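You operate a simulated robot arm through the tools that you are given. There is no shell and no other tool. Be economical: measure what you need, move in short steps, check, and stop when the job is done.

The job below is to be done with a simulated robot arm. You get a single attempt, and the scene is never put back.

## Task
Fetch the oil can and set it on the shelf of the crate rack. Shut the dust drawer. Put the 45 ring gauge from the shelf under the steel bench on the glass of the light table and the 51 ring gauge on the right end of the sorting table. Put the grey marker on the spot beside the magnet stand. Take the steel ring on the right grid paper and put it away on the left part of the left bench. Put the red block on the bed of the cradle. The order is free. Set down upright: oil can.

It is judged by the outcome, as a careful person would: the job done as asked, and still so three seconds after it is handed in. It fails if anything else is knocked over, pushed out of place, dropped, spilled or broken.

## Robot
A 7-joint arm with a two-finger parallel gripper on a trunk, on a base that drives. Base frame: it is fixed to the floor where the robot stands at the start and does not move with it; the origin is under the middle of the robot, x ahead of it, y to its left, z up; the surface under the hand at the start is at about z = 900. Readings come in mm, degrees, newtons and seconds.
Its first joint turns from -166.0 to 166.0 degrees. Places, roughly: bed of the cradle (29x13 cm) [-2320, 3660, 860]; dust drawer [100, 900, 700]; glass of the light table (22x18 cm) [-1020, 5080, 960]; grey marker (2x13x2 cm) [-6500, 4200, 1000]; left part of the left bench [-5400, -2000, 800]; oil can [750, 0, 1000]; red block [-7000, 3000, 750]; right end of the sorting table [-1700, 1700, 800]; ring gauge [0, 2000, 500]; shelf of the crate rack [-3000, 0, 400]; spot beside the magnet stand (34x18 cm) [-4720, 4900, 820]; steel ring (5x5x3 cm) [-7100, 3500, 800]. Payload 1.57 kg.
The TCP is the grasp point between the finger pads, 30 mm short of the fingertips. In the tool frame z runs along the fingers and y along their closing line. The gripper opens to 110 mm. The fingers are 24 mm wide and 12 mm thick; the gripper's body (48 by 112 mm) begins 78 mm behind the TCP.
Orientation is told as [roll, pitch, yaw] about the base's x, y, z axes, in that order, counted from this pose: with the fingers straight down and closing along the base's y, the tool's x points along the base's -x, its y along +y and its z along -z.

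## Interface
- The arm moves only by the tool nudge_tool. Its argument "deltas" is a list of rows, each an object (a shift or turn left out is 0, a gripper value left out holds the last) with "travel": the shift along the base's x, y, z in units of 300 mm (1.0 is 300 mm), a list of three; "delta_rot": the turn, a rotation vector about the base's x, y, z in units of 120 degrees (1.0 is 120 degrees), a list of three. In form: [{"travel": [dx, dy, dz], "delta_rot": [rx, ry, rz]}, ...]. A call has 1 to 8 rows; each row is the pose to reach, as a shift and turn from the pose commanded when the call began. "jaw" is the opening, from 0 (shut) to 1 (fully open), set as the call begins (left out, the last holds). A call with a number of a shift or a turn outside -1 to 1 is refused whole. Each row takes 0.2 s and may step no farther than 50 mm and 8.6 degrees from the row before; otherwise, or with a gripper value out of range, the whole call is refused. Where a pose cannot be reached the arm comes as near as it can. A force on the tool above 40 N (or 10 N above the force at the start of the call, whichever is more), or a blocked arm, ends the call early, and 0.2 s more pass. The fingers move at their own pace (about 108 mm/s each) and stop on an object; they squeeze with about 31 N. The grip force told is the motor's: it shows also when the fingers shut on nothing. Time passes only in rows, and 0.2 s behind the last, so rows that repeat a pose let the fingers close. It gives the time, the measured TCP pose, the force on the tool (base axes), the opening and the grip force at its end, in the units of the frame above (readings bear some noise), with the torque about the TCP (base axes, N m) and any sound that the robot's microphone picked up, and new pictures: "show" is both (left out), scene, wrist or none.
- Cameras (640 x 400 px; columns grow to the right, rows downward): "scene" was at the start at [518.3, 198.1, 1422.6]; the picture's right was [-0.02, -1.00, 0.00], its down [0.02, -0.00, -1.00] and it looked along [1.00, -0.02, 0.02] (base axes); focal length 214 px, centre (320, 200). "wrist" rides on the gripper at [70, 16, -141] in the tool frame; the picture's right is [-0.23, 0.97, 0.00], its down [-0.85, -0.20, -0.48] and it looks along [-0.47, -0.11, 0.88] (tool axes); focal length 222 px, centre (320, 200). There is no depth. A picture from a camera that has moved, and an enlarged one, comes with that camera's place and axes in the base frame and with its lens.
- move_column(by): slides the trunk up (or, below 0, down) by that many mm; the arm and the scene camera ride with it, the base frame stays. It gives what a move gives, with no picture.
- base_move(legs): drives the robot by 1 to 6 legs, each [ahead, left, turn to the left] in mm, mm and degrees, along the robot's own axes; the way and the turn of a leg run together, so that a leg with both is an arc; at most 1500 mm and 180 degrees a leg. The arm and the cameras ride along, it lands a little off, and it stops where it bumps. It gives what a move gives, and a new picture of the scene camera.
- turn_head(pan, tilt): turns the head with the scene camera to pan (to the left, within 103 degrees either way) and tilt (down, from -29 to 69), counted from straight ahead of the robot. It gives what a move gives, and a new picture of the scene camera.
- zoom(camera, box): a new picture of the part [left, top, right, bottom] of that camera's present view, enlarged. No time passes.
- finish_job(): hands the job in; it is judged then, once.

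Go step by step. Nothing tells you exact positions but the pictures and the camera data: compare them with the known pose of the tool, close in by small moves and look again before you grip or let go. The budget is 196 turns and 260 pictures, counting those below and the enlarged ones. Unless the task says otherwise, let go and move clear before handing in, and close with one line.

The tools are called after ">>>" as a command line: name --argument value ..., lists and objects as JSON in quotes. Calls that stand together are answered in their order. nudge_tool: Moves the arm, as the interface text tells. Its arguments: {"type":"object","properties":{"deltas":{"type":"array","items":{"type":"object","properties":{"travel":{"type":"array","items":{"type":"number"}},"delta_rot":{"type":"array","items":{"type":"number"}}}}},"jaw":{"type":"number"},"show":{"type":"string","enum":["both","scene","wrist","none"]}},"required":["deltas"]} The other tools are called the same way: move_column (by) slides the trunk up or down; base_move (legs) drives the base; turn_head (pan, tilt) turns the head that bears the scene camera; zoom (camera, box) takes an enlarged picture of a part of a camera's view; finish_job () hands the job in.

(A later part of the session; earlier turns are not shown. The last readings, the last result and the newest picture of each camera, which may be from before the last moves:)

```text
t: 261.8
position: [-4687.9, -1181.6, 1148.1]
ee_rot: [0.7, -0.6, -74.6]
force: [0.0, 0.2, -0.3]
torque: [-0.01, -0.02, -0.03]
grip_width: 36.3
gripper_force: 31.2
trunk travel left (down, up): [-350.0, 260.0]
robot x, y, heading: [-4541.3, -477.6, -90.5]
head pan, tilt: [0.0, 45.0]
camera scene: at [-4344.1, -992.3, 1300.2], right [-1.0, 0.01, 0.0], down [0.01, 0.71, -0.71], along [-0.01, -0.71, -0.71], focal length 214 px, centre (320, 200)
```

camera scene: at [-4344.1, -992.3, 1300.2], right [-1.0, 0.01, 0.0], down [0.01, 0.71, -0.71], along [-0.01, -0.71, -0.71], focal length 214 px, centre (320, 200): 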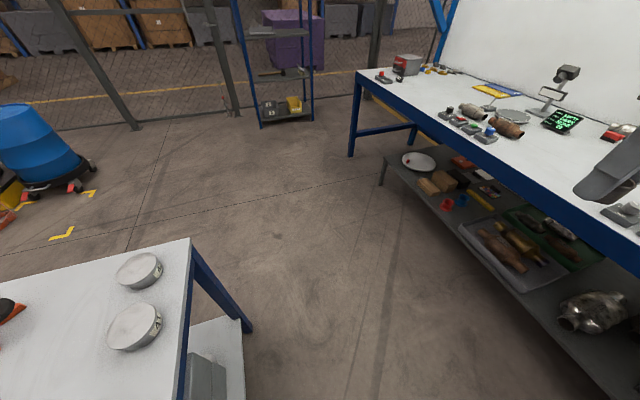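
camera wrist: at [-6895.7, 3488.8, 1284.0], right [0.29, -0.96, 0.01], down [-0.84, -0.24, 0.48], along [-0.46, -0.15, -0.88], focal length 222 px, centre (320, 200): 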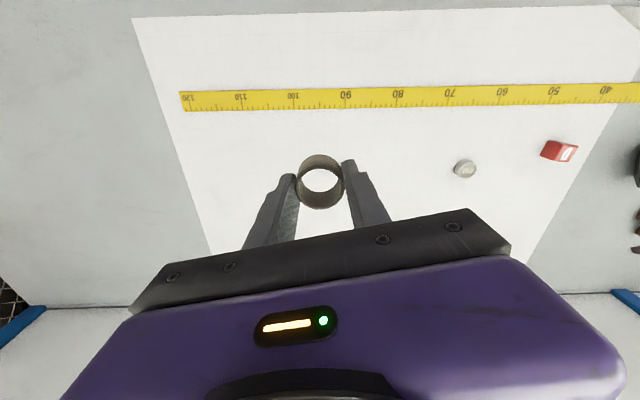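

I touched the side table edge; nothing moved. Shift right 30 mm, go forward, and turn to face the bench.

>>> base_move --legs '[[0, -30, 0], [980, 0, 0], [0, 0, -69]]'

```text
t: 270.3
position: [-5294.6, -1549.2, 1148.1]
ee_rot: [0.7, -0.6, -145.1]
force: [-0.8, -0.3, -0.9]
torque: [-0.02, 0.02, 0.02]
grip_width: 36.3
gripper_force: 31.0
trunk travel left (down, up): [-350.0, 260.0]
robot x, y, heading: [-4586.8, -1453.9, -160.9]
head pan, tilt: [0.0, 45.0]
camera scene: at [-5000.1, -1808.0, 1300.1], right [-0.33, 0.95, 0.0], down [0.67, 0.23, -0.71], along [-0.67, -0.23, -0.71], focal length 214 px, centre (320, 200)
```

scene: 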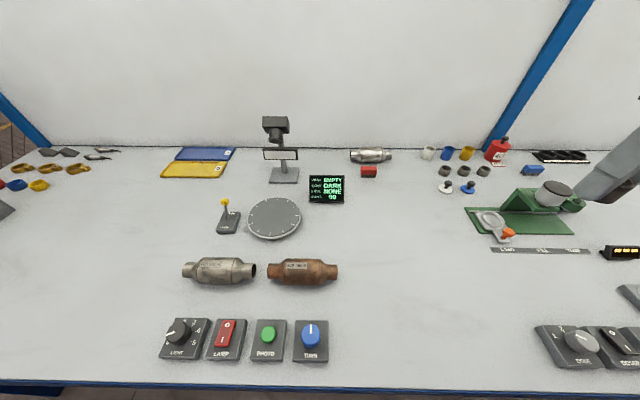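

Left part's free spot: (-5377,-1790), beside the display. Moving over it and descending.

>>> nudge_tool --deltas '[{"travel": [-0.045, -0.13, 0]}, {"travel": [-0.09, -0.26, 0]}, {"travel": [-0.135, -0.39, 0]}, {"travel": [-0.18, -0.52, -0.05]}, {"travel": [-0.225, -0.65, -0.1]}, {"travel": [-0.27, -0.78, -0.16]}, {"travel": [-0.275, -0.803, -0.3]}, {"travel": [-0.275, -0.803, -0.45]}]' --show "none"

>>> nudge_tool --deltas '[{"travel": [0, 0, -0.14]}, {"travel": [0, 0, -0.28]}, {"travel": [0, 0, -0.41]}, {"travel": [0, 0, -0.48]}]' --show "both"

```text
t: 272.1
position: [-5376.2, -1791.0, 1013.7]
ee_rot: [0.8, -0.6, -145.1]
force: [0.4, -0.6, -0.9]
torque: [-0.03, 0.06, 0.03]
grip_width: 36.5
gripper_force: 31.1
trunk travel left (down, up): [-350.0, 260.0]
robot x, y, heading: [-4584.4, -1451.5, -160.9]
head pan, tilt: [0.0, 45.0]
```

```text
t: 273.1
position: [-5375.2, -1791.0, 869.4]
ee_rot: [0.6, -0.6, -145.1]
force: [-0.7, -0.9, -0.6]
torque: [-0.04, 0.02, 0.01]
grip_width: 36.3
gripper_force: 31.1
trunk travel left (down, up): [-350.0, 260.0]
robot x, y, heading: [-4587.7, -1453.6, -160.6]
head pan, tilt: [0.0, 45.0]
camera scene: at [-5000.0, -1808.0, 1300.2], right [-0.33, 0.95, 0.0], down [0.67, 0.23, -0.71], along [-0.67, -0.23, -0.71], focal length 214 px, centre (320, 200)
camera wrist: at [-5309.5, -1763.6, 1010.2], right [0.37, -0.93, 0.01], down [-0.81, -0.32, 0.48], along [-0.45, -0.19, -0.87], focal length 222 px, centre (320, 200)
```

scene: 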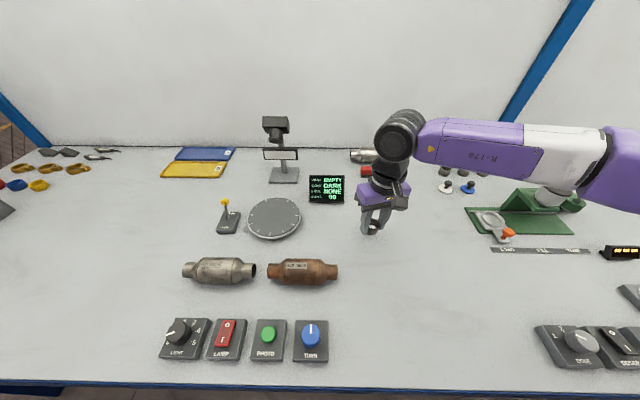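
wrist: 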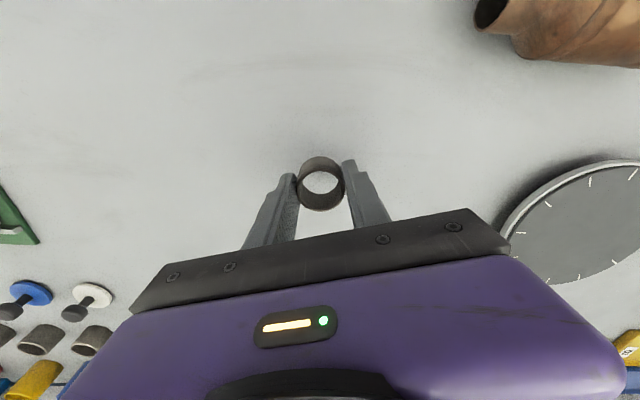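

Clear around. Lowering to contact.

>>> nudge_tool --deltas '[{"travel": [0, 0, -0.05]}, {"travel": [0, 0, -0.065]}, {"travel": [0, 0, -0.075]}, {"travel": [0, 0, -0.085]}, {"travel": [0, 0, -0.095]}, {"travel": [0, 0, -0.105]}, {"travel": [0, 0, -0.115]}]' --show "none"

```text
t: 274.7
position: [-5377.3, -1789.8, 840.4]
ee_rot: [0.8, -0.8, -145.1]
force: [8.3, 6.3, 22.4]
torque: [0.69, -0.14, -0.23]
grip_width: 36.5
gripper_force: 30.9
trunk travel left (down, up): [-350.0, 260.0]
robot x, y, heading: [-4587.2, -1450.5, -161.1]
head pan, tilt: [0.0, 45.0]
stopped in row 7: the force on the tool passed its limit at 46 N (the readings are from after the stop); the commanded pose is now the measured one
```

Contact at z≈840. Raise 2 mm, open partly, and lift clear.

>>> nudge_tool --deltas '[{"travel": [0, 0, 0.007]}, {"travel": [0, 0, 0.007]}, {"travel": [0, 0, 0.007]}]' --jaw 0.6 --show "none"

>>> nudge_tool --deltas '[{"travel": [0, 0, 0.1]}, {"travel": [0, 0, 0.25]}, {"travel": [0, 0, 0.4]}, {"travel": [0, 0, 0.55]}, {"travel": [0.05, 0.03, 0.7]}, {"travel": [0.12, 0.08, 0.83]}, {"travel": [0.2, 0.14, 0.95]}]' --show "scene"

```text
t: 275.5
position: [-5376.9, -1791.1, 841.1]
ee_rot: [0.8, -0.8, -145.2]
force: [1.4, -6.8, 6.1]
torque: [0.06, 0.02, -0.01]
grip_width: 60.1
gripper_force: 0.0
trunk travel left (down, up): [-350.0, 260.0]
robot x, y, heading: [-4587.2, -1451.4, -160.7]
head pan, tilt: [0.0, 45.0]
```

```text
t: 277.1
position: [-5318.9, -1748.7, 1127.2]
ee_rot: [0.6, -0.8, -145.1]
force: [0.0, -0.2, -0.5]
torque: [0.02, -0.03, 0.02]
grip_width: 65.9
gripper_force: 0.0
trunk travel left (down, up): [-350.0, 260.0]
robot x, y, heading: [-4590.1, -1453.2, -161.0]
head pan, tilt: [0.0, 45.0]
camera scene: at [-5000.2, -1808.4, 1299.9], right [-0.33, 0.95, 0.0], down [0.67, 0.23, -0.71], along [-0.67, -0.23, -0.71], focal length 214 px, centre (320, 200)
```

scene: 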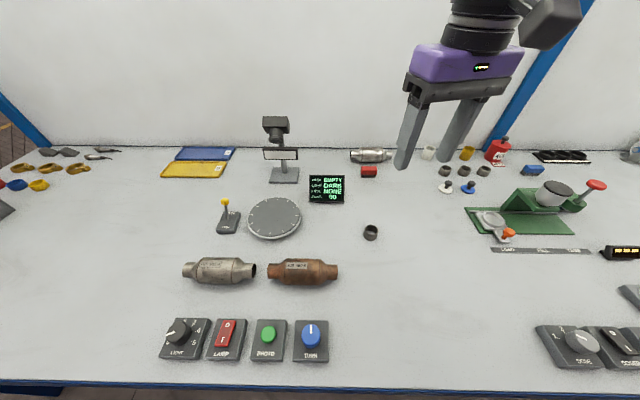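

Ring is placed on the left part. Now raise the trunk and drive back north through the lane.

>>> move_column --by 250

>>> base_move --legs '[[0, 0, -108], [1000, 0, 0], [980, 0, 0], [0, 0, 20], [1200, 0, 0]]'

```text
t: 279.6
position: [-5319.6, -1747.2, 1377.3]
ee_rot: [0.8, -0.7, -145.2]
force: [0.9, 0.5, -0.3]
torque: [-0.04, -0.04, 0.0]
grip_width: 66.1
gripper_force: 0.0
trunk travel left (down, up): [-600.0, 10.0]
robot x, y, heading: [-4588.9, -1456.4, -161.0]
head pan, tilt: [0.0, 45.0]
```

```text
t: 300.9
position: [-5459.7, 2376.0, 1377.5]
ee_rot: [0.7, -0.7, 127.7]
force: [-0.4, -0.6, -0.2]
torque: [0.02, 0.01, -0.03]
grip_width: 65.8
gripper_force: 0.0
trunk travel left (down, up): [-600.0, 10.0]
robot x, y, heading: [-5128.5, 1657.9, 111.8]
head pan, tilt: [0.0, 45.0]
camera scene: at [-5501.7, 2054.6, 1550.2], right [0.93, 0.37, 0.0], down [0.26, -0.66, -0.71], along [-0.26, 0.66, -0.71], focal length 214 px, centre (320, 200)
```

scene: 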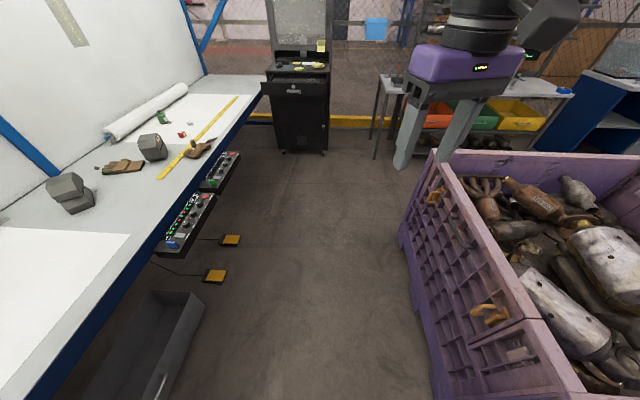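

Kiosk 2 is ahead with items on its deck, probably including the grey marker. Zooming.

>>> zoom --camera "scene" --box '[250, 30, 350, 100]'

```text
5.71 times, centred on (300, 65) of scene
camera zoom: at [-5501.7, 2054.6, 1550.2], right [0.93, 0.37, 0.0], down [0.26, -0.66, -0.71], along [-0.26, 0.66, -0.71], focal length 1226 px, centre (434, 971)
```

zoom: 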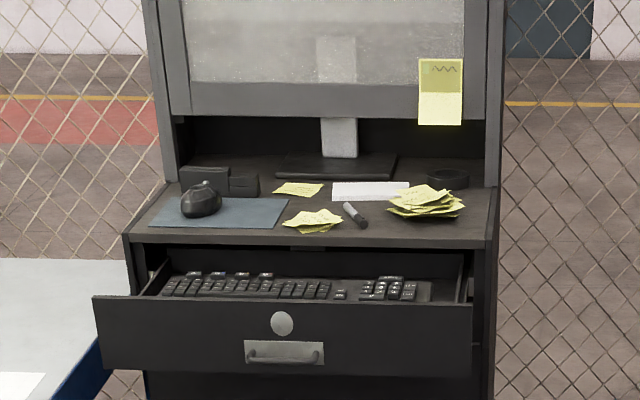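

The grey marker lies on the kiosk deck at about (-6473,4164,~1000), axis az ≈127°. Drive to stand in front of the kiosk.

>>> base_move --legs '[[0, 0, 12], [900, 0, 0], [860, 0, 0], [0, 0, -15]]'

>>> zoom --camera "scene" --box '[200, 0, 500, 190]'

```text
t: 311.5
position: [-6330.6, 3907.3, 1376.4]
ee_rot: [0.6, -0.7, 121.7]
force: [-0.1, 0.2, 0.0]
torque: [0.0, -0.01, -0.01]
grip_width: 66.2
gripper_force: 0.1
trunk travel left (down, up): [-600.0, 10.0]
robot x, y, heading: [-6075.0, 3154.9, 105.9]
head pan, tilt: [0.0, 45.0]
camera scene: at [-6406.3, 3591.9, 1550.1], right [0.96, 0.27, 0.0], down [0.19, -0.68, -0.71], along [-0.19, 0.68, -0.71], focal length 214 px, centre (320, 200)
```

scene: 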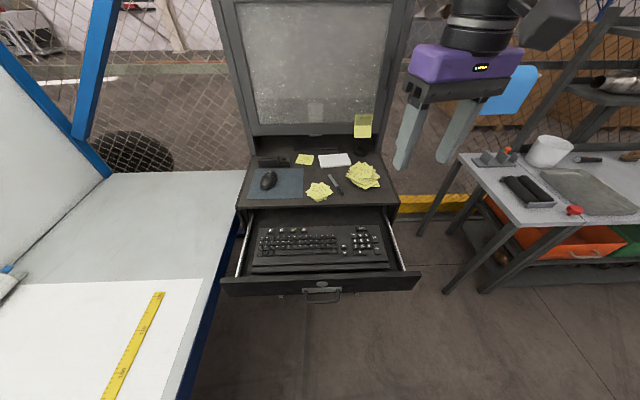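

```text
2.11 times, centred on (350, 95) of scene
camera zoom: at [-6406.3, 3591.9, 1550.1], right [0.96, 0.27, 0.0], down [0.19, -0.68, -0.71], along [-0.19, 0.68, -0.71], focal length 452 px, centre (257, 421)
```

zoom: 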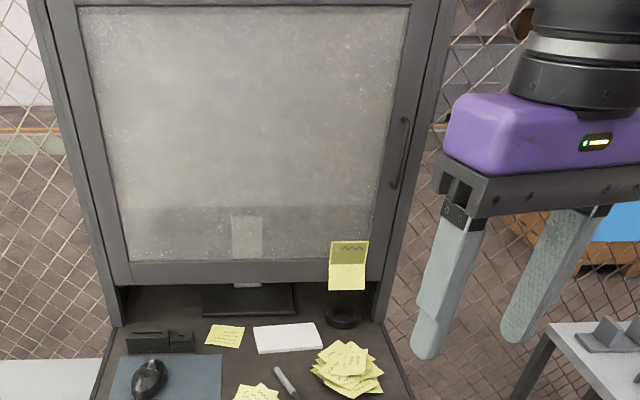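

Marker estimated near (-6530,4280,955). Current yaw (122°) already suits it. Drive 320 mm closer and look from the wrist camera.

>>> base_move --legs '[[320, 0, 0]]'

>>> move_column --by -200

>>> nudge_tool --deltas '[{"travel": [-0.08, 0.05, 0], "delta_rot": [0, 0, 0.02]}, {"travel": [-0.16, 0.08, 0], "delta_rot": [0, 0, 0.04]}]' --jaw 0.5 --show "both"

```text
t: 313.7
position: [-6421.0, 4216.7, 1376.4]
ee_rot: [0.8, -0.7, 121.8]
force: [-0.1, -0.9, -0.2]
torque: [-0.01, 0.02, 0.01]
grip_width: 65.9
gripper_force: 0.1
trunk travel left (down, up): [-600.0, 10.0]
robot x, y, heading: [-6161.5, 3471.5, 106.1]
head pan, tilt: [0.0, 45.0]
camera scene: at [-6495.4, 3901.3, 1550.2], right [0.96, 0.28, 0.0], down [0.19, -0.68, -0.71], along [-0.19, 0.68, -0.71], focal length 214 px, centre (320, 200)
```

scene: 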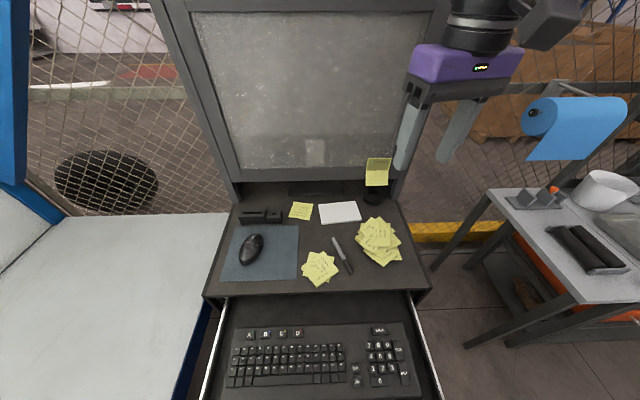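

```text
t: 315.9
position: [-6420.0, 4216.1, 1176.8]
ee_rot: [0.5, -0.8, 121.8]
force: [0.6, 0.0, -0.3]
torque: [0.03, -0.01, -0.01]
grip_width: 66.2
gripper_force: 0.1
trunk travel left (down, up): [-400.0, 210.0]
robot x, y, heading: [-6164.7, 3468.4, 106.2]
head pan, tilt: [0.0, 45.0]
```

```text
t: 316.4
position: [-6466.6, 4239.4, 1177.4]
ee_rot: [0.8, -0.7, 126.6]
force: [0.5, 0.5, -0.4]
torque: [0.01, 0.02, 0.04]
grip_width: 55.1
gripper_force: 0.1
trunk travel left (down, up): [-400.0, 210.0]
robot x, y, heading: [-6166.4, 3469.9, 105.9]
head pan, tilt: [0.0, 45.0]
camera scene: at [-6494.9, 3901.6, 1350.2], right [0.96, 0.27, 0.0], down [0.19, -0.68, -0.71], along [-0.19, 0.68, -0.71], focal length 214 px, centre (320, 200)
camera wrist: at [-6436.8, 4172.7, 1317.9], right [-0.92, -0.4, 0.01], down [-0.34, 0.8, 0.49], along [-0.21, 0.44, -0.87], focal length 222 px, centre (320, 200)
```

scene: 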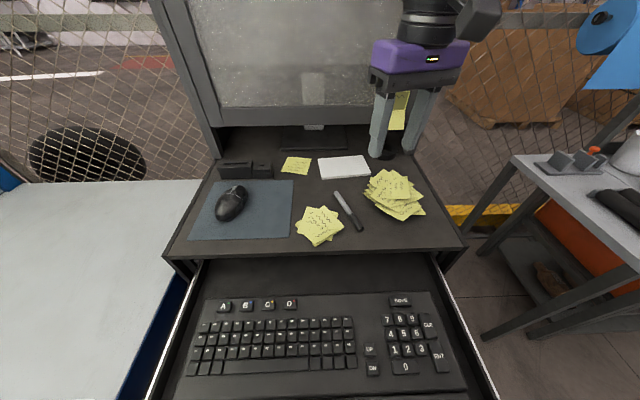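
wrist: 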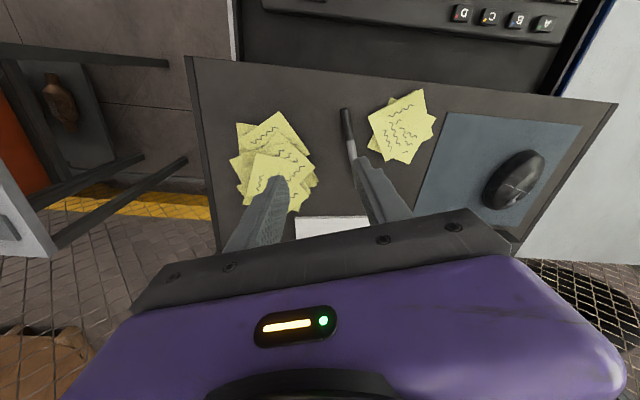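

Marker located: centre (-6523,4256,966), axis az 127.6°. Moving above it with the fingers at 33 mm, then down partway.

>>> nudge_tool --deltas '[{"travel": [-0.12, 0.05, 0], "delta_rot": [0, 0, 0.006]}, {"travel": [-0.228, 0.11, 0], "delta_rot": [0, 0, 0.006]}, {"travel": [-0.228, 0.11, -0.15], "delta_rot": [0, 0, 0.006]}, {"travel": [-0.228, 0.11, -0.3], "delta_rot": [0, 0, 0.006]}, {"travel": [-0.228, 0.11, -0.44], "delta_rot": [0, 0, 0.006]}, {"travel": [-0.228, 0.11, -0.53], "delta_rot": [0, 0, 0.006]}]' --jaw 0.32 --show "both"

```text
t: 317.9
position: [-6536.7, 4272.2, 1017.1]
ee_rot: [0.7, -0.7, 127.4]
force: [-0.5, -0.6, -0.2]
torque: [0.01, 0.02, -0.02]
grip_width: 35.2
gripper_force: 0.1
trunk travel left (down, up): [-400.0, 210.0]
robot x, y, heading: [-6163.4, 3469.2, 106.1]
head pan, tilt: [0.0, 45.0]
camera scene: at [-6495.5, 3901.4, 1350.2], right [0.96, 0.28, 0.0], down [0.19, -0.68, -0.71], along [-0.19, 0.68, -0.71], focal length 214 px, centre (320, 200)
camera wrist: at [-6506.2, 4206.4, 1157.6], right [-0.91, -0.41, 0.01], down [-0.35, 0.8, 0.49], along [-0.21, 0.44, -0.87], focal length 222 px, centre (320, 200)
```

scene: 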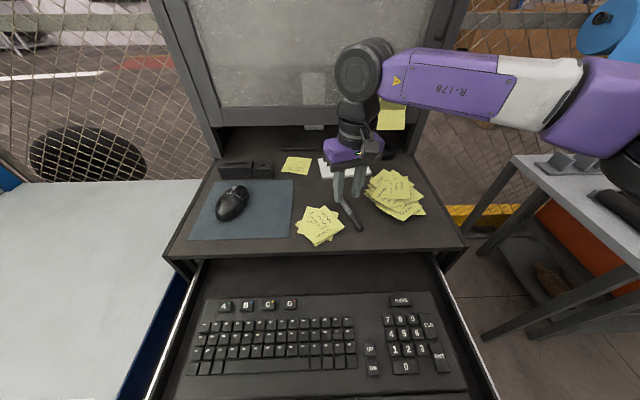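
wrist: 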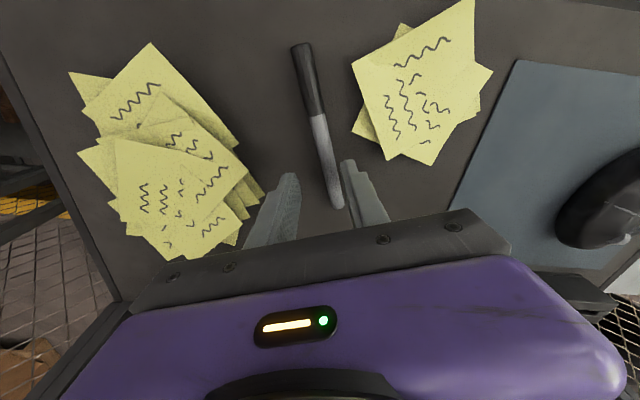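

Need a ~9 mm lateral correction. Correct and descend to the deck.

>>> nudge_tool --deltas '[{"travel": [-0.007, -0.04, 0]}, {"travel": [-0.007, -0.04, -0.03]}, {"travel": [-0.007, -0.04, -0.06]}, {"travel": [-0.007, -0.04, -0.085]}]' --show "wrist"

```text
t: 318.9
position: [-6539.2, 4261.4, 1000.3]
ee_rot: [0.7, -1.1, 127.4]
force: [5.6, -7.9, 18.5]
torque: [-0.11, -0.65, -0.21]
grip_width: 34.6
gripper_force: 0.1
trunk travel left (down, up): [-400.0, 210.0]
robot x, y, heading: [-6166.0, 3470.0, 106.0]
head pan, tilt: [0.0, 45.0]
stopped in row 4: the force on the tool passed its limit at 48 N (the readings are from after the stop); the commanded pose is now the measured one
camera wrist: at [-6507.3, 4193.9, 1140.9], right [-0.91, -0.41, 0.02], down [-0.35, 0.8, 0.49], along [-0.21, 0.44, -0.87], focal length 222 px, centre (320, 200)
```

wrist: 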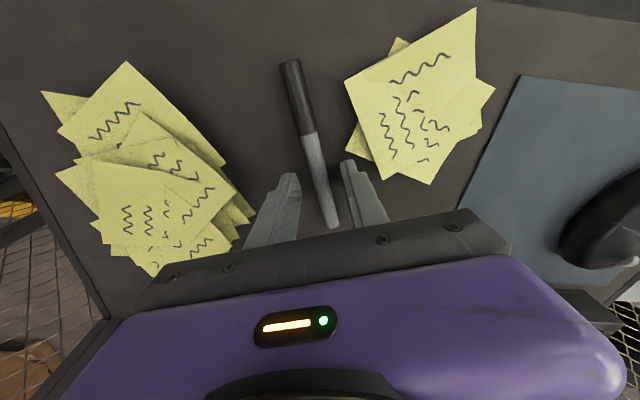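

Tips on the deck (z≈970), marker centred between the fingers. Raise 3 mm and close.

>>> nudge_tool --deltas '[{"travel": [0, 0, 0.012]}, {"travel": [0, 0, 0.012]}, {"travel": [0, 0, 0.012]}, {"travel": [0, 0, 0.012]}]' --jaw 0 --show "wrist"

```text
t: 319.9
position: [-6539.9, 4261.8, 1000.6]
ee_rot: [0.6, -1.0, 127.2]
force: [-0.4, -0.3, 0.4]
torque: [0.04, 0.02, 0.02]
grip_width: 11.1
gripper_force: 28.5
trunk travel left (down, up): [-400.0, 210.0]
robot x, y, heading: [-6164.9, 3467.8, 106.0]
head pan, tilt: [0.0, 45.0]
camera wrist: at [-6508.5, 4194.7, 1142.7], right [-0.91, -0.41, 0.02], down [-0.35, 0.8, 0.49], along [-0.21, 0.44, -0.87], focal length 222 px, centre (320, 200)
```

wrist: 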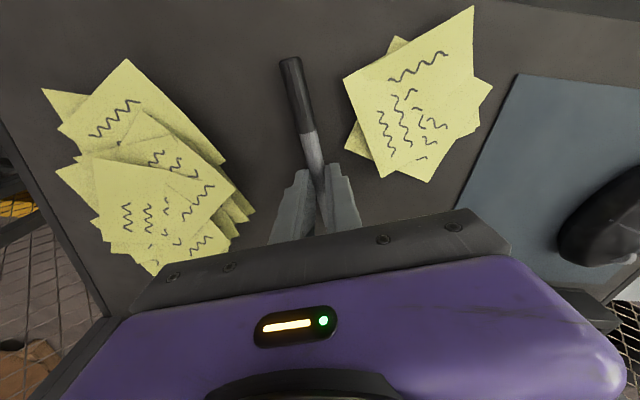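

Closed at 11 mm; lift and check that the marker comes along.

>>> nudge_tool --deltas '[{"travel": [0, 0, 0.03]}, {"travel": [0, 0, 0.1]}, {"travel": [0, 0, 0.2]}, {"travel": [0, 0, 0.34]}, {"travel": [0, 0, 0.48]}, {"travel": [0.03, -0.06, 0.6]}, {"travel": [0.06, -0.15, 0.7]}]' --show "wrist"

```text
t: 321.5
position: [-6521.1, 4218.2, 1211.7]
ee_rot: [0.6, -1.0, 127.4]
force: [-0.4, 0.5, -0.5]
torque: [-0.03, -0.01, -0.03]
grip_width: 11.0
gripper_force: 28.6
trunk travel left (down, up): [-400.0, 210.0]
robot x, y, heading: [-6164.7, 3464.4, 105.9]
head pan, tilt: [0.0, 45.0]
camera wrist: at [-6489.9, 4150.4, 1352.4], right [-0.91, -0.41, 0.01], down [-0.35, 0.8, 0.49], along [-0.21, 0.44, -0.87], focal length 222 px, centre (320, 200)
```

wrist: 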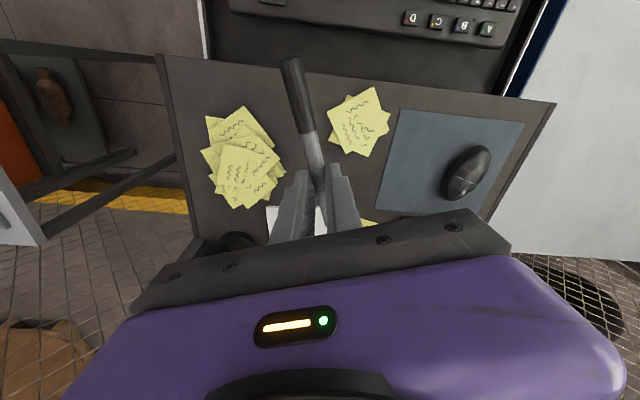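

Marker is held and the notes are undisturbed. Back off and turn right to see the magnet stand area at (-4720,4900).

>>> base_move --legs '[[-450, 0, 0], [0, 0, -60], [200, 0, 0]]'

>>> turn_head --pan 0 --tilt 20

```text
t: 325.8
position: [-5923.4, 3856.6, 1211.6]
ee_rot: [0.8, -0.9, 93.8]
force: [-0.7, -0.7, -0.1]
torque: [0.01, -0.03, 0.02]
grip_width: 11.2
gripper_force: 28.8
trunk travel left (down, up): [-400.0, 210.0]
robot x, y, heading: [-6040.6, 3038.1, 72.6]
head pan, tilt: [0.0, 45.0]
stopped in leg 2: the robot was blocked; the commanded pose is now the measured one
camera scene: at [-6075.6, 3579.0, 1350.1], right [0.95, -0.3, 0.0], down [-0.21, -0.67, -0.71], along [0.21, 0.67, -0.71], focal length 214 px, centre (320, 200)
```

scene: 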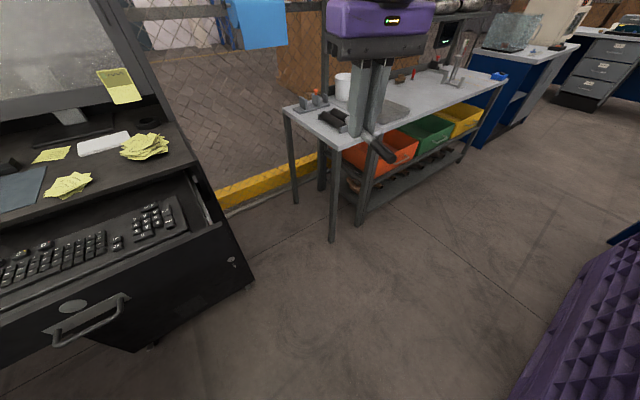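

```text
t: 326.7
position: [-5922.8, 3856.7, 1211.9]
ee_rot: [0.8, -1.0, 93.9]
force: [0.2, -0.2, -1.1]
torque: [0.0, -0.02, 0.02]
grip_width: 11.2
gripper_force: 28.8
trunk travel left (down, up): [-400.0, 210.0]
robot x, y, heading: [-6040.5, 3032.3, 72.3]
head pan, tilt: [0.0, 20.0]
camera scene: at [-6071.9, 3590.3, 1388.7], right [0.95, -0.3, 0.0], down [-0.1, -0.33, -0.94], along [0.28, 0.9, -0.34], focal length 214 px, centre (320, 200)
```

scene: 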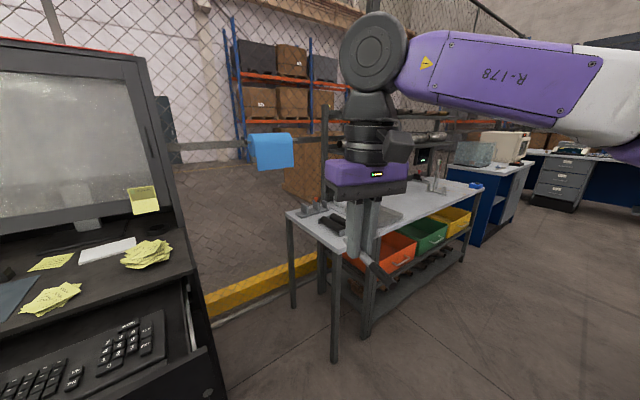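

A table (front edge from (-5709,4431) toward az 19°) carries what looks like the magnet stand near (-4450,5150). I'll go around the purple crate's corner to face it.

>>> move_column --by 150

>>> base_move --legs '[[220, 0, 0], [0, 0, -14], [620, 0, 0], [0, 0, -43], [600, 0, 0]]'

>>> turn_head --pan 60 --tilt 25

```text
t: 328.4
position: [-5922.9, 3855.7, 1362.6]
ee_rot: [0.8, -1.1, 93.8]
force: [0.1, 0.2, 0.0]
torque: [0.0, 0.01, -0.01]
grip_width: 11.1
gripper_force: 28.0
trunk travel left (down, up): [-550.0, 60.0]
robot x, y, heading: [-6038.7, 3033.8, 72.5]
head pan, tilt: [0.0, 20.0]
```

```text
t: 338.9
position: [-4334.1, 4311.3, 1362.2]
ee_rot: [0.6, -1.2, 38.2]
force: [0.0, -0.6, -1.2]
torque: [-0.01, -0.01, 0.01]
grip_width: 11.2
gripper_force: 29.0
trunk travel left (down, up): [-550.0, 60.0]
robot x, y, heading: [-5076.7, 3947.9, 16.8]
head pan, tilt: [0.0, 20.0]
camera scene: at [-4635.5, 4285.4, 1538.8], right [0.29, -0.96, 0.0], down [-0.33, -0.1, -0.94], along [0.9, 0.27, -0.34], focal length 214 px, centre (320, 200)
```

scene: 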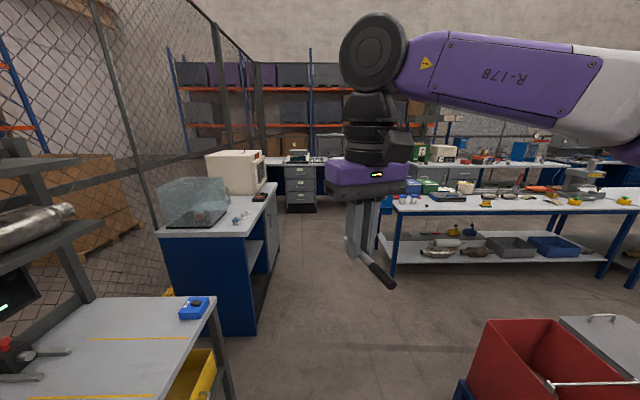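

```text
t: 340.2
position: [-4332.7, 4311.3, 1362.4]
ee_rot: [0.7, -1.0, 38.3]
force: [-0.9, -0.4, -0.4]
torque: [-0.02, 0.01, 0.0]
grip_width: 10.8
gripper_force: 28.5
trunk travel left (down, up): [-550.0, 60.0]
robot x, y, heading: [-5076.5, 3943.1, 16.8]
head pan, tilt: [60.0, 25.0]
camera scene: at [-4703.5, 4348.1, 1530.7], right [0.97, -0.23, 0.0], down [-0.1, -0.41, -0.91], along [0.21, 0.88, -0.42], focal length 214 px, centre (320, 200)
```

scene: 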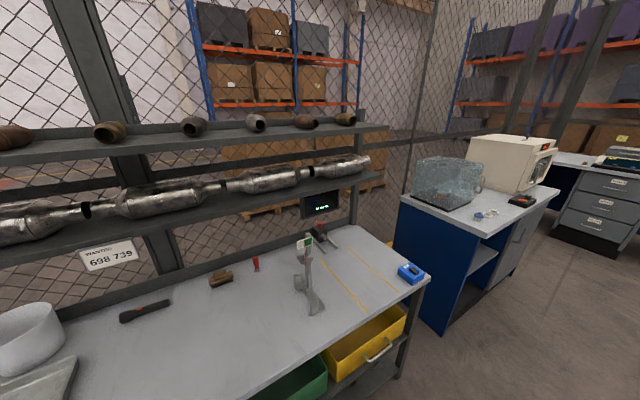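

The table has a grey stand with a green display and some marks. Zooming to find the spot beside the magnet stand.

>>> zoom --camera "scene" --box '[100, 200, 440, 400]'

```text
1.88 times, centred on (270, 300) of scene
camera zoom: at [-4703.5, 4348.1, 1530.7], right [0.97, -0.23, 0.0], down [-0.1, -0.41, -0.91], along [0.21, 0.88, -0.42], focal length 404 px, centre (414, 12)
```

zoom: 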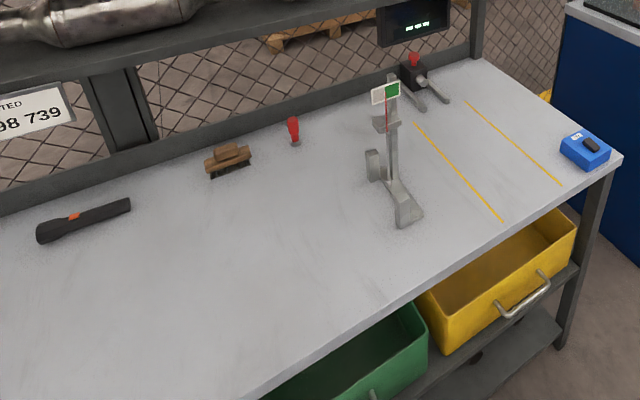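

The spot is just left of the magnet stand, centre (-4720,4900). Driving to face it.

>>> base_move --legs '[[640, 54, 0], [0, 0, 92]]'

>>> move_column --by -200

>>> turn_head --pan 0 --tilt 45

```text
t: 347.8
position: [-4883.0, 4903.4, 1361.0]
ee_rot: [0.7, -1.1, 131.2]
force: [-0.3, 0.8, -0.4]
torque: [0.02, 0.01, 0.03]
grip_width: 11.0
gripper_force: 28.9
trunk travel left (down, up): [-550.0, 60.0]
robot x, y, heading: [-4477.1, 4180.9, 110.3]
head pan, tilt: [60.0, 25.0]
camera scene: at [-4898.5, 4530.0, 1530.7], right [0.18, 0.98, 0.0], down [0.42, -0.07, -0.91], along [-0.89, 0.16, -0.42], focal length 214 px, centre (320, 200)
```

scene: 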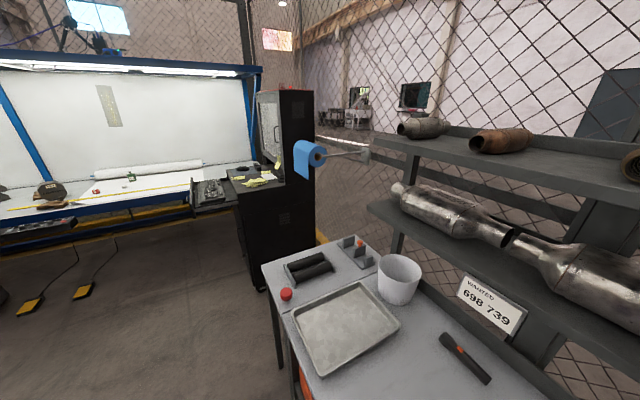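

```text
t: 350.0
position: [-4883.5, 4904.3, 1161.8]
ee_rot: [0.6, -1.0, 131.2]
force: [0.0, -0.4, -0.4]
torque: [0.06, -0.02, 0.02]
grip_width: 11.2
gripper_force: 28.7
trunk travel left (down, up): [-350.0, 260.0]
robot x, y, heading: [-4474.4, 4179.0, 110.0]
head pan, tilt: [60.0, 25.0]
```

```text
t: 351.3
position: [-4883.0, 4904.2, 1163.6]
ee_rot: [0.6, -1.0, 131.2]
force: [1.0, -0.7, 0.0]
torque: [-0.02, 0.02, 0.05]
grip_width: 11.2
gripper_force: 28.8
trunk travel left (down, up): [-350.0, 260.0]
robot x, y, heading: [-4475.1, 4179.0, 109.9]
head pan, tilt: [0.0, 45.0]
camera scene: at [-4835.6, 4590.3, 1300.1], right [0.94, 0.34, 0.0], down [0.24, -0.66, -0.71], along [-0.24, 0.66, -0.71], focal length 214 px, centre (320, 200)
```

scene: 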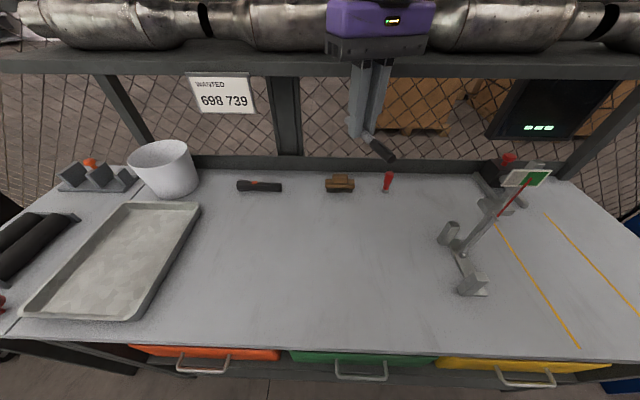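

The spot projects just left of the stand base. Moving over and descending with the marker aligned to the table's depth.

>>> nudge_tool --deltas '[{"travel": [0.12, 0.006, 0], "delta_rot": [0, 0, -0.044]}, {"travel": [0.24, 0.012, 0], "delta_rot": [0, 0, -0.088]}, {"travel": [0.37, 0.018, 0], "delta_rot": [0, 0, -0.132]}, {"travel": [0.49, 0.023, 0], "delta_rot": [0, 0, -0.176]}, {"travel": [0.49, 0.023, -0.15], "delta_rot": [0, 0, -0.176]}, {"travel": [0.49, 0.023, -0.3], "delta_rot": [0, 0, -0.176]}, {"travel": [0.49, 0.023, -0.46], "delta_rot": [0, 0, -0.176]}, {"travel": [0.49, 0.023, -0.62], "delta_rot": [0, 0, -0.176]}]' --show "none"

>>> nudge_tool --deltas '[{"travel": [0, 0, -0.13]}, {"travel": [0, 0, -0.25]}]' --show "both"

```text
t: 353.1
position: [-4734.5, 4910.0, 974.5]
ee_rot: [0.8, -1.1, 110.0]
force: [-0.6, -0.2, -0.2]
torque: [0.01, -0.03, 0.04]
grip_width: 11.1
gripper_force: 28.6
trunk travel left (down, up): [-350.0, 260.0]
robot x, y, heading: [-4479.2, 4178.1, 110.1]
head pan, tilt: [0.0, 45.0]
```

```text
t: 353.7
position: [-4736.9, 4910.4, 899.4]
ee_rot: [0.7, -0.9, 110.1]
force: [-0.6, 0.0, -0.4]
torque: [-0.01, -0.01, 0.01]
grip_width: 11.1
gripper_force: 28.5
trunk travel left (down, up): [-350.0, 260.0]
robot x, y, heading: [-4474.4, 4183.8, 109.8]
head pan, tilt: [0.0, 45.0]
camera scene: at [-4835.4, 4590.2, 1300.2], right [0.94, 0.34, 0.0], down [0.24, -0.66, -0.71], along [-0.24, 0.66, -0.71], focal length 214 px, centre (320, 200)
camera wrist: at [-4725.9, 4837.3, 1041.0], right [-0.99, -0.12, 0.02], down [-0.1, 0.87, 0.49], along [-0.07, 0.49, -0.87], focal length 222 px, centre (320, 200)
```

scene: 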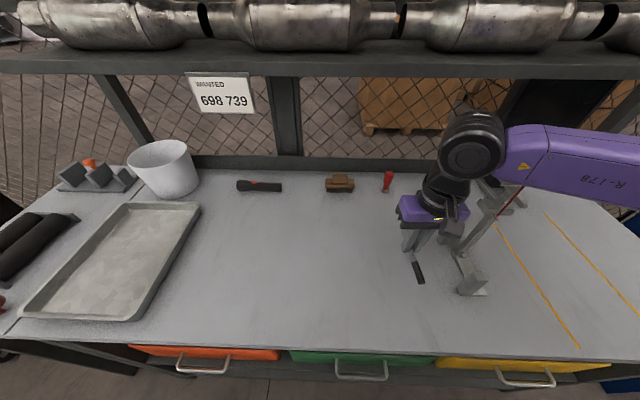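
wrist: 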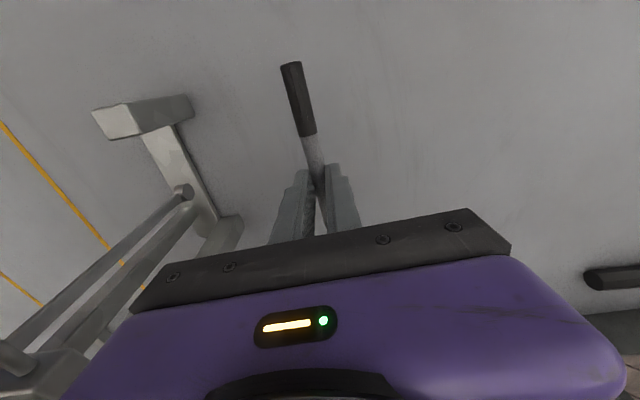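

Close to the stand; shift 20 mm left and lower to contact.

>>> nudge_tool --deltas '[{"travel": [-0.063, -0.023, 0]}, {"travel": [-0.063, -0.023, -0.08]}, {"travel": [-0.063, -0.023, -0.13]}, {"travel": [-0.063, -0.023, -0.145]}, {"travel": [-0.063, -0.023, -0.16]}, {"travel": [-0.063, -0.023, -0.175]}, {"travel": [-0.063, -0.023, -0.19]}]' --show "none"

```text
t: 355.2
position: [-4756.5, 4905.0, 851.0]
ee_rot: [0.5, -1.3, 110.1]
force: [3.4, -7.5, 23.1]
torque: [-0.47, -0.48, -0.08]
grip_width: 11.0
gripper_force: 28.7
trunk travel left (down, up): [-350.0, 260.0]
robot x, y, heading: [-4476.7, 4182.0, 110.0]
head pan, tilt: [0.0, 45.0]
stopped in row 7: the force on the tool passed its limit at 47 N (the readings are from after the stop); the commanded pose is now the measured one
```

Contact at z≈851, as expected. Raise 2 mm, open a little, and lift straight up.

>>> nudge_tool --deltas '[{"travel": [0, 0, 0.006]}, {"travel": [0, 0, 0.006]}, {"travel": [0, 0, 0.006]}]' --jaw 0.35 --show "none"

>>> nudge_tool --deltas '[{"travel": [0, 0, 0.08]}, {"travel": [0, 0, 0.22]}, {"travel": [0, 0, 0.37]}, {"travel": [0, 0, 0.52]}, {"travel": [0, 0, 0.67]}, {"travel": [0, 0, 0.82]}, {"travel": [0.02, -0.1, 0.9]}, {"travel": [0.04, -0.22, 0.97]}]' --show "scene"

```text
t: 356.1
position: [-4756.8, 4904.6, 850.7]
ee_rot: [0.7, -1.3, 110.1]
force: [-11.7, -3.0, 11.5]
torque: [-0.11, 0.0, -0.1]
grip_width: 28.1
gripper_force: 0.1
trunk travel left (down, up): [-350.0, 260.0]
robot x, y, heading: [-4476.2, 4184.0, 109.9]
head pan, tilt: [0.0, 45.0]
```

```text
t: 357.9
position: [-4743.2, 4841.5, 1141.9]
ee_rot: [0.8, -1.4, 110.0]
force: [0.2, 0.0, -0.4]
torque: [-0.02, 0.01, 0.02]
grip_width: 38.4
gripper_force: 0.1
trunk travel left (down, up): [-350.0, 260.0]
robot x, y, heading: [-4473.0, 4179.6, 109.7]
head pan, tilt: [0.0, 45.0]
camera scene: at [-4835.6, 4590.5, 1300.0], right [0.94, 0.34, 0.0], down [0.24, -0.67, -0.71], along [-0.24, 0.66, -0.71], focal length 214 px, centre (320, 200)
```

scene: 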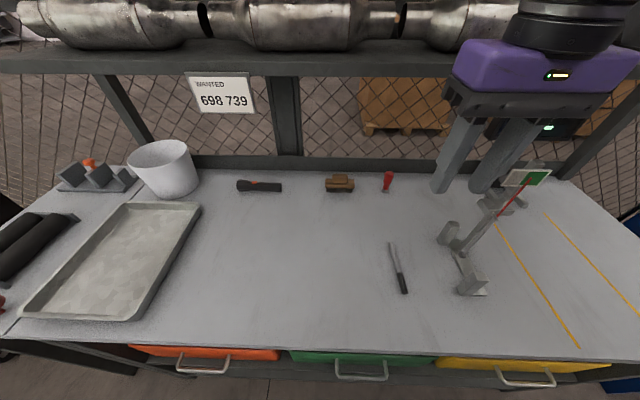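

Marker sits beside the magnet stand. Next the red block at ≈(-6875,2964); driving back to the right bench.

>>> base_move --legs '[[0, 0, 85], [1180, 0, 0], [0, 0, 35], [850, 0, 0], [0, 0, -36]]'

```text
t: 375.0
position: [-6848.0, 3028.4, 1140.7]
ee_rot: [0.8, -1.3, -165.5]
force: [-0.1, -0.5, 0.8]
torque: [-0.03, 0.0, 0.0]
grip_width: 38.4
gripper_force: 0.1
trunk travel left (down, up): [-350.0, 260.0]
robot x, y, heading: [-6160.4, 3225.5, -165.7]
head pan, tilt: [0.0, 45.0]
camera scene: at [-6606.0, 2910.5, 1300.1], right [-0.25, 0.97, 0.0], down [0.69, 0.17, -0.71], along [-0.69, -0.17, -0.71], focal length 214 px, centre (320, 200)
```

scene: 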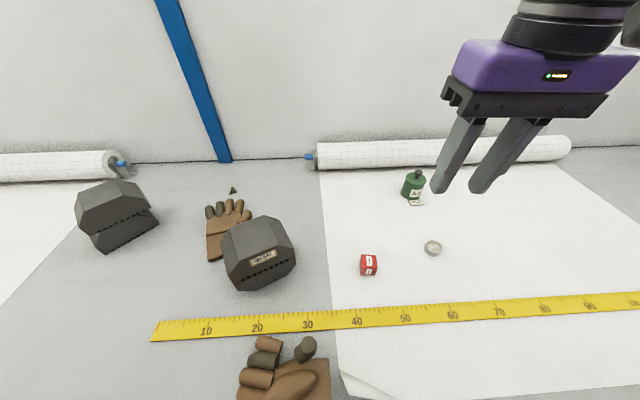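

Block at (-6879,2960). Moving above it and descending.

>>> nudge_tool --deltas '[{"travel": [-0.05, -0.11, 0]}, {"travel": [-0.103, -0.227, 0]}, {"travel": [-0.103, -0.227, -0.16]}, {"travel": [-0.103, -0.227, -0.32]}, {"travel": [-0.103, -0.227, -0.48]}, {"travel": [-0.103, -0.227, -0.64]}, {"travel": [-0.103, -0.227, -0.8]}]' --jaw 0.65 --show "wrist"

```text
t: 376.6
position: [-6881.3, 2960.5, 900.3]
ee_rot: [0.7, -1.3, -165.6]
force: [0.0, -0.3, 0.7]
torque: [0.0, -0.02, 0.01]
grip_width: 71.5
gripper_force: 0.1
trunk travel left (down, up): [-350.0, 260.0]
robot x, y, heading: [-6164.4, 3231.3, -165.7]
head pan, tilt: [0.0, 45.0]
camera wrist: at [-6807.5, 2963.0, 1040.0], right [0.02, -1.0, 0.02], down [-0.87, -0.01, 0.5], along [-0.49, -0.03, -0.87], focal length 222 px, centre (320, 200)
```

wrist: 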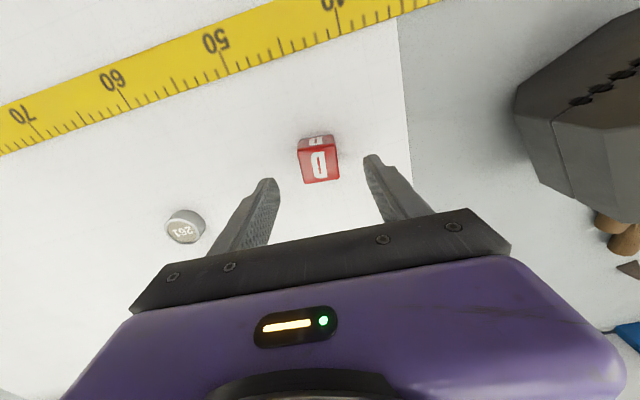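

Rotate 7° to match the block and lower to grip height.

>>> nudge_tool --deltas '[{"travel": [0, -0.007, -0.05], "delta_rot": [0, 0, -0.03]}, {"travel": [0, -0.007, -0.1], "delta_rot": [0, 0, -0.06]}, {"travel": [0, -0.007, -0.15], "delta_rot": [0, 0, -0.06]}, {"travel": [0, -0.007, -0.183], "delta_rot": [0, 0, -0.06]}]' --show "wrist"

>>> nudge_tool --deltas '[{"travel": [0, 0, 0]}, {"travel": [0, 0, 0]}, {"travel": [0, 0, 0]}, {"travel": [0, 0, 0]}]' --jaw 0 --show "wrist"

```text
t: 377.6
position: [-6879.4, 2958.9, 845.2]
ee_rot: [0.6, -1.3, -172.9]
force: [0.2, -0.2, -0.3]
torque: [0.0, 0.03, -0.01]
grip_width: 71.5
gripper_force: 0.0
trunk travel left (down, up): [-350.0, 260.0]
robot x, y, heading: [-6162.5, 3227.2, -165.6]
head pan, tilt: [0.0, 45.0]
camera wrist: at [-6806.4, 2952.3, 985.6], right [-0.1, -0.99, 0.02], down [-0.86, 0.1, 0.5], along [-0.49, 0.04, -0.87], focal length 222 px, centre (320, 200)
```

wrist: 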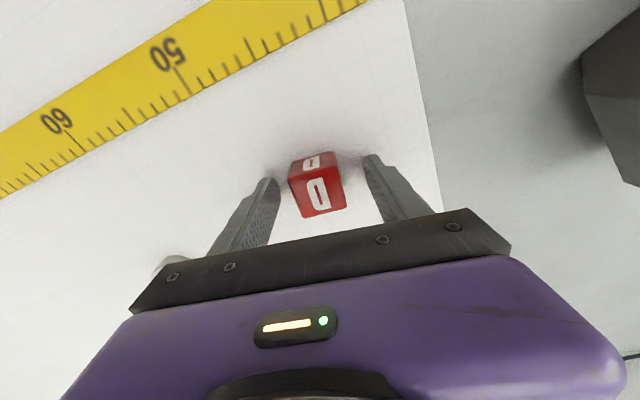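

```text
t: 378.6
position: [-6879.6, 2959.5, 845.0]
ee_rot: [0.7, -1.3, -172.9]
force: [-0.7, 0.3, 0.7]
torque: [0.02, 0.0, 0.04]
grip_width: 34.8
gripper_force: 31.3
trunk travel left (down, up): [-350.0, 260.0]
robot x, y, heading: [-6164.5, 3231.9, -165.7]
head pan, tilt: [0.0, 45.0]
camera wrist: at [-6806.4, 2952.2, 985.7], right [-0.1, -0.99, 0.02], down [-0.86, 0.1, 0.5], along [-0.49, 0.04, -0.87], focal length 222 px, centre (320, 200)
```

wrist: 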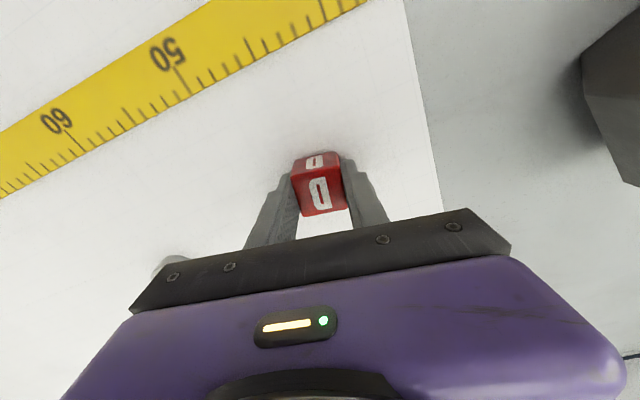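

Block gripped. Lift, strafe north along the bench, back off and turn around toward the east.

>>> nudge_tool --deltas '[{"travel": [0, 0, 0.08]}, {"travel": [0, 0, 0.22]}, {"travel": [0, 0, 0.37]}, {"travel": [0, 0, 0.52]}, {"travel": [0, 0, 0.67]}, {"travel": [0.05, 0, 0.8]}, {"travel": [0.1, 0, 0.9]}, {"travel": [0.15, 0, 1.0]}]' --show "none"

>>> base_move --legs '[[0, -340, 0], [-340, 0, 0], [0, 0, 90], [0, 0, 92]]'

```text
t: 380.4
position: [-6833.5, 2960.0, 1145.6]
ee_rot: [0.5, -1.2, -172.8]
force: [-0.3, 0.0, -0.8]
torque: [-0.03, -0.02, 0.0]
grip_width: 34.8
gripper_force: 30.8
trunk travel left (down, up): [-350.0, 260.0]
robot x, y, heading: [-6166.1, 3227.1, -165.8]
head pan, tilt: [0.0, 45.0]
```

```text
t: 387.8
position: [-5733.0, 2949.0, 1144.3]
ee_rot: [0.6, -1.3, -90.4]
force: [0.2, 0.6, -0.5]
torque: [0.06, -0.03, -0.03]
grip_width: 34.7
gripper_force: 30.9
trunk travel left (down, up): [-350.0, 260.0]
robot x, y, heading: [-5911.2, 3651.9, -83.1]
head pan, tilt: [0.0, 45.0]
stopped in leg 3: the robot was blocked; the commanded pose is now the measured one
camera scene: at [-5652.5, 3167.0, 1300.1], right [-0.99, -0.12, 0.0], down [-0.08, 0.7, -0.71], along [0.08, -0.7, -0.71], focal length 214 px, centre (320, 200)
```

scene: 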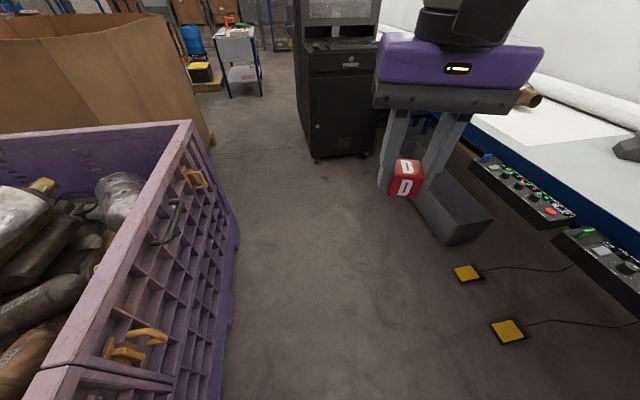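

Likely my rear met the kiosk's open keyboard drawer. Move forward (south) away from it, then turn left and head out along the northern lane.

>>> base_move --legs '[[260, 0, 0], [0, 0, 129], [620, 0, 0], [0, 0, -29], [900, 0, 0]]'

>>> turn_head --pan 95 --tilt 20

```text
t: 403.9
position: [-3954.2, 4406.7, 1144.7]
ee_rot: [0.6, -1.2, 10.0]
force: [0.0, -0.3, 1.0]
torque: [0.02, 0.02, 0.01]
grip_width: 34.9
gripper_force: 31.2
trunk travel left (down, up): [-350.0, 260.0]
robot x, y, heading: [-4612.5, 4100.2, 17.1]
head pan, tilt: [0.0, 45.0]
camera scene: at [-4180.8, 4443.2, 1300.1], right [0.3, -0.96, 0.0], down [-0.68, -0.21, -0.71], along [0.68, 0.21, -0.71], focal length 214 px, centre (320, 200)
```

scene: 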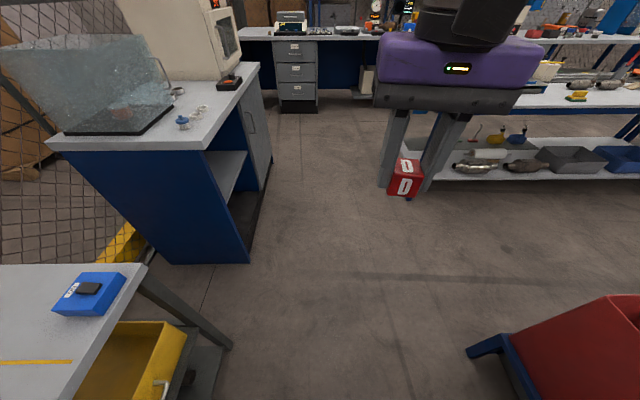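

```text
t: 405.6
position: [-3953.6, 4405.1, 1144.7]
ee_rot: [0.6, -1.2, 10.1]
force: [-0.1, -0.1, 0.1]
torque: [0.01, -0.02, 0.02]
grip_width: 34.7
gripper_force: 31.0
trunk travel left (down, up): [-350.0, 260.0]
robot x, y, heading: [-4612.9, 4099.1, 17.5]
head pan, tilt: [95.0, 20.0]
camera scene: at [-4293.6, 4505.4, 1338.8], right [0.93, 0.38, 0.0], down [0.13, -0.32, -0.94], along [-0.35, 0.87, -0.34], focal length 214 px, centre (320, 200)
```

scene: 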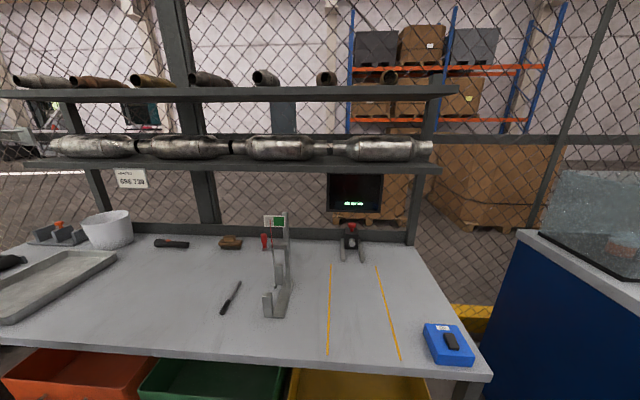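

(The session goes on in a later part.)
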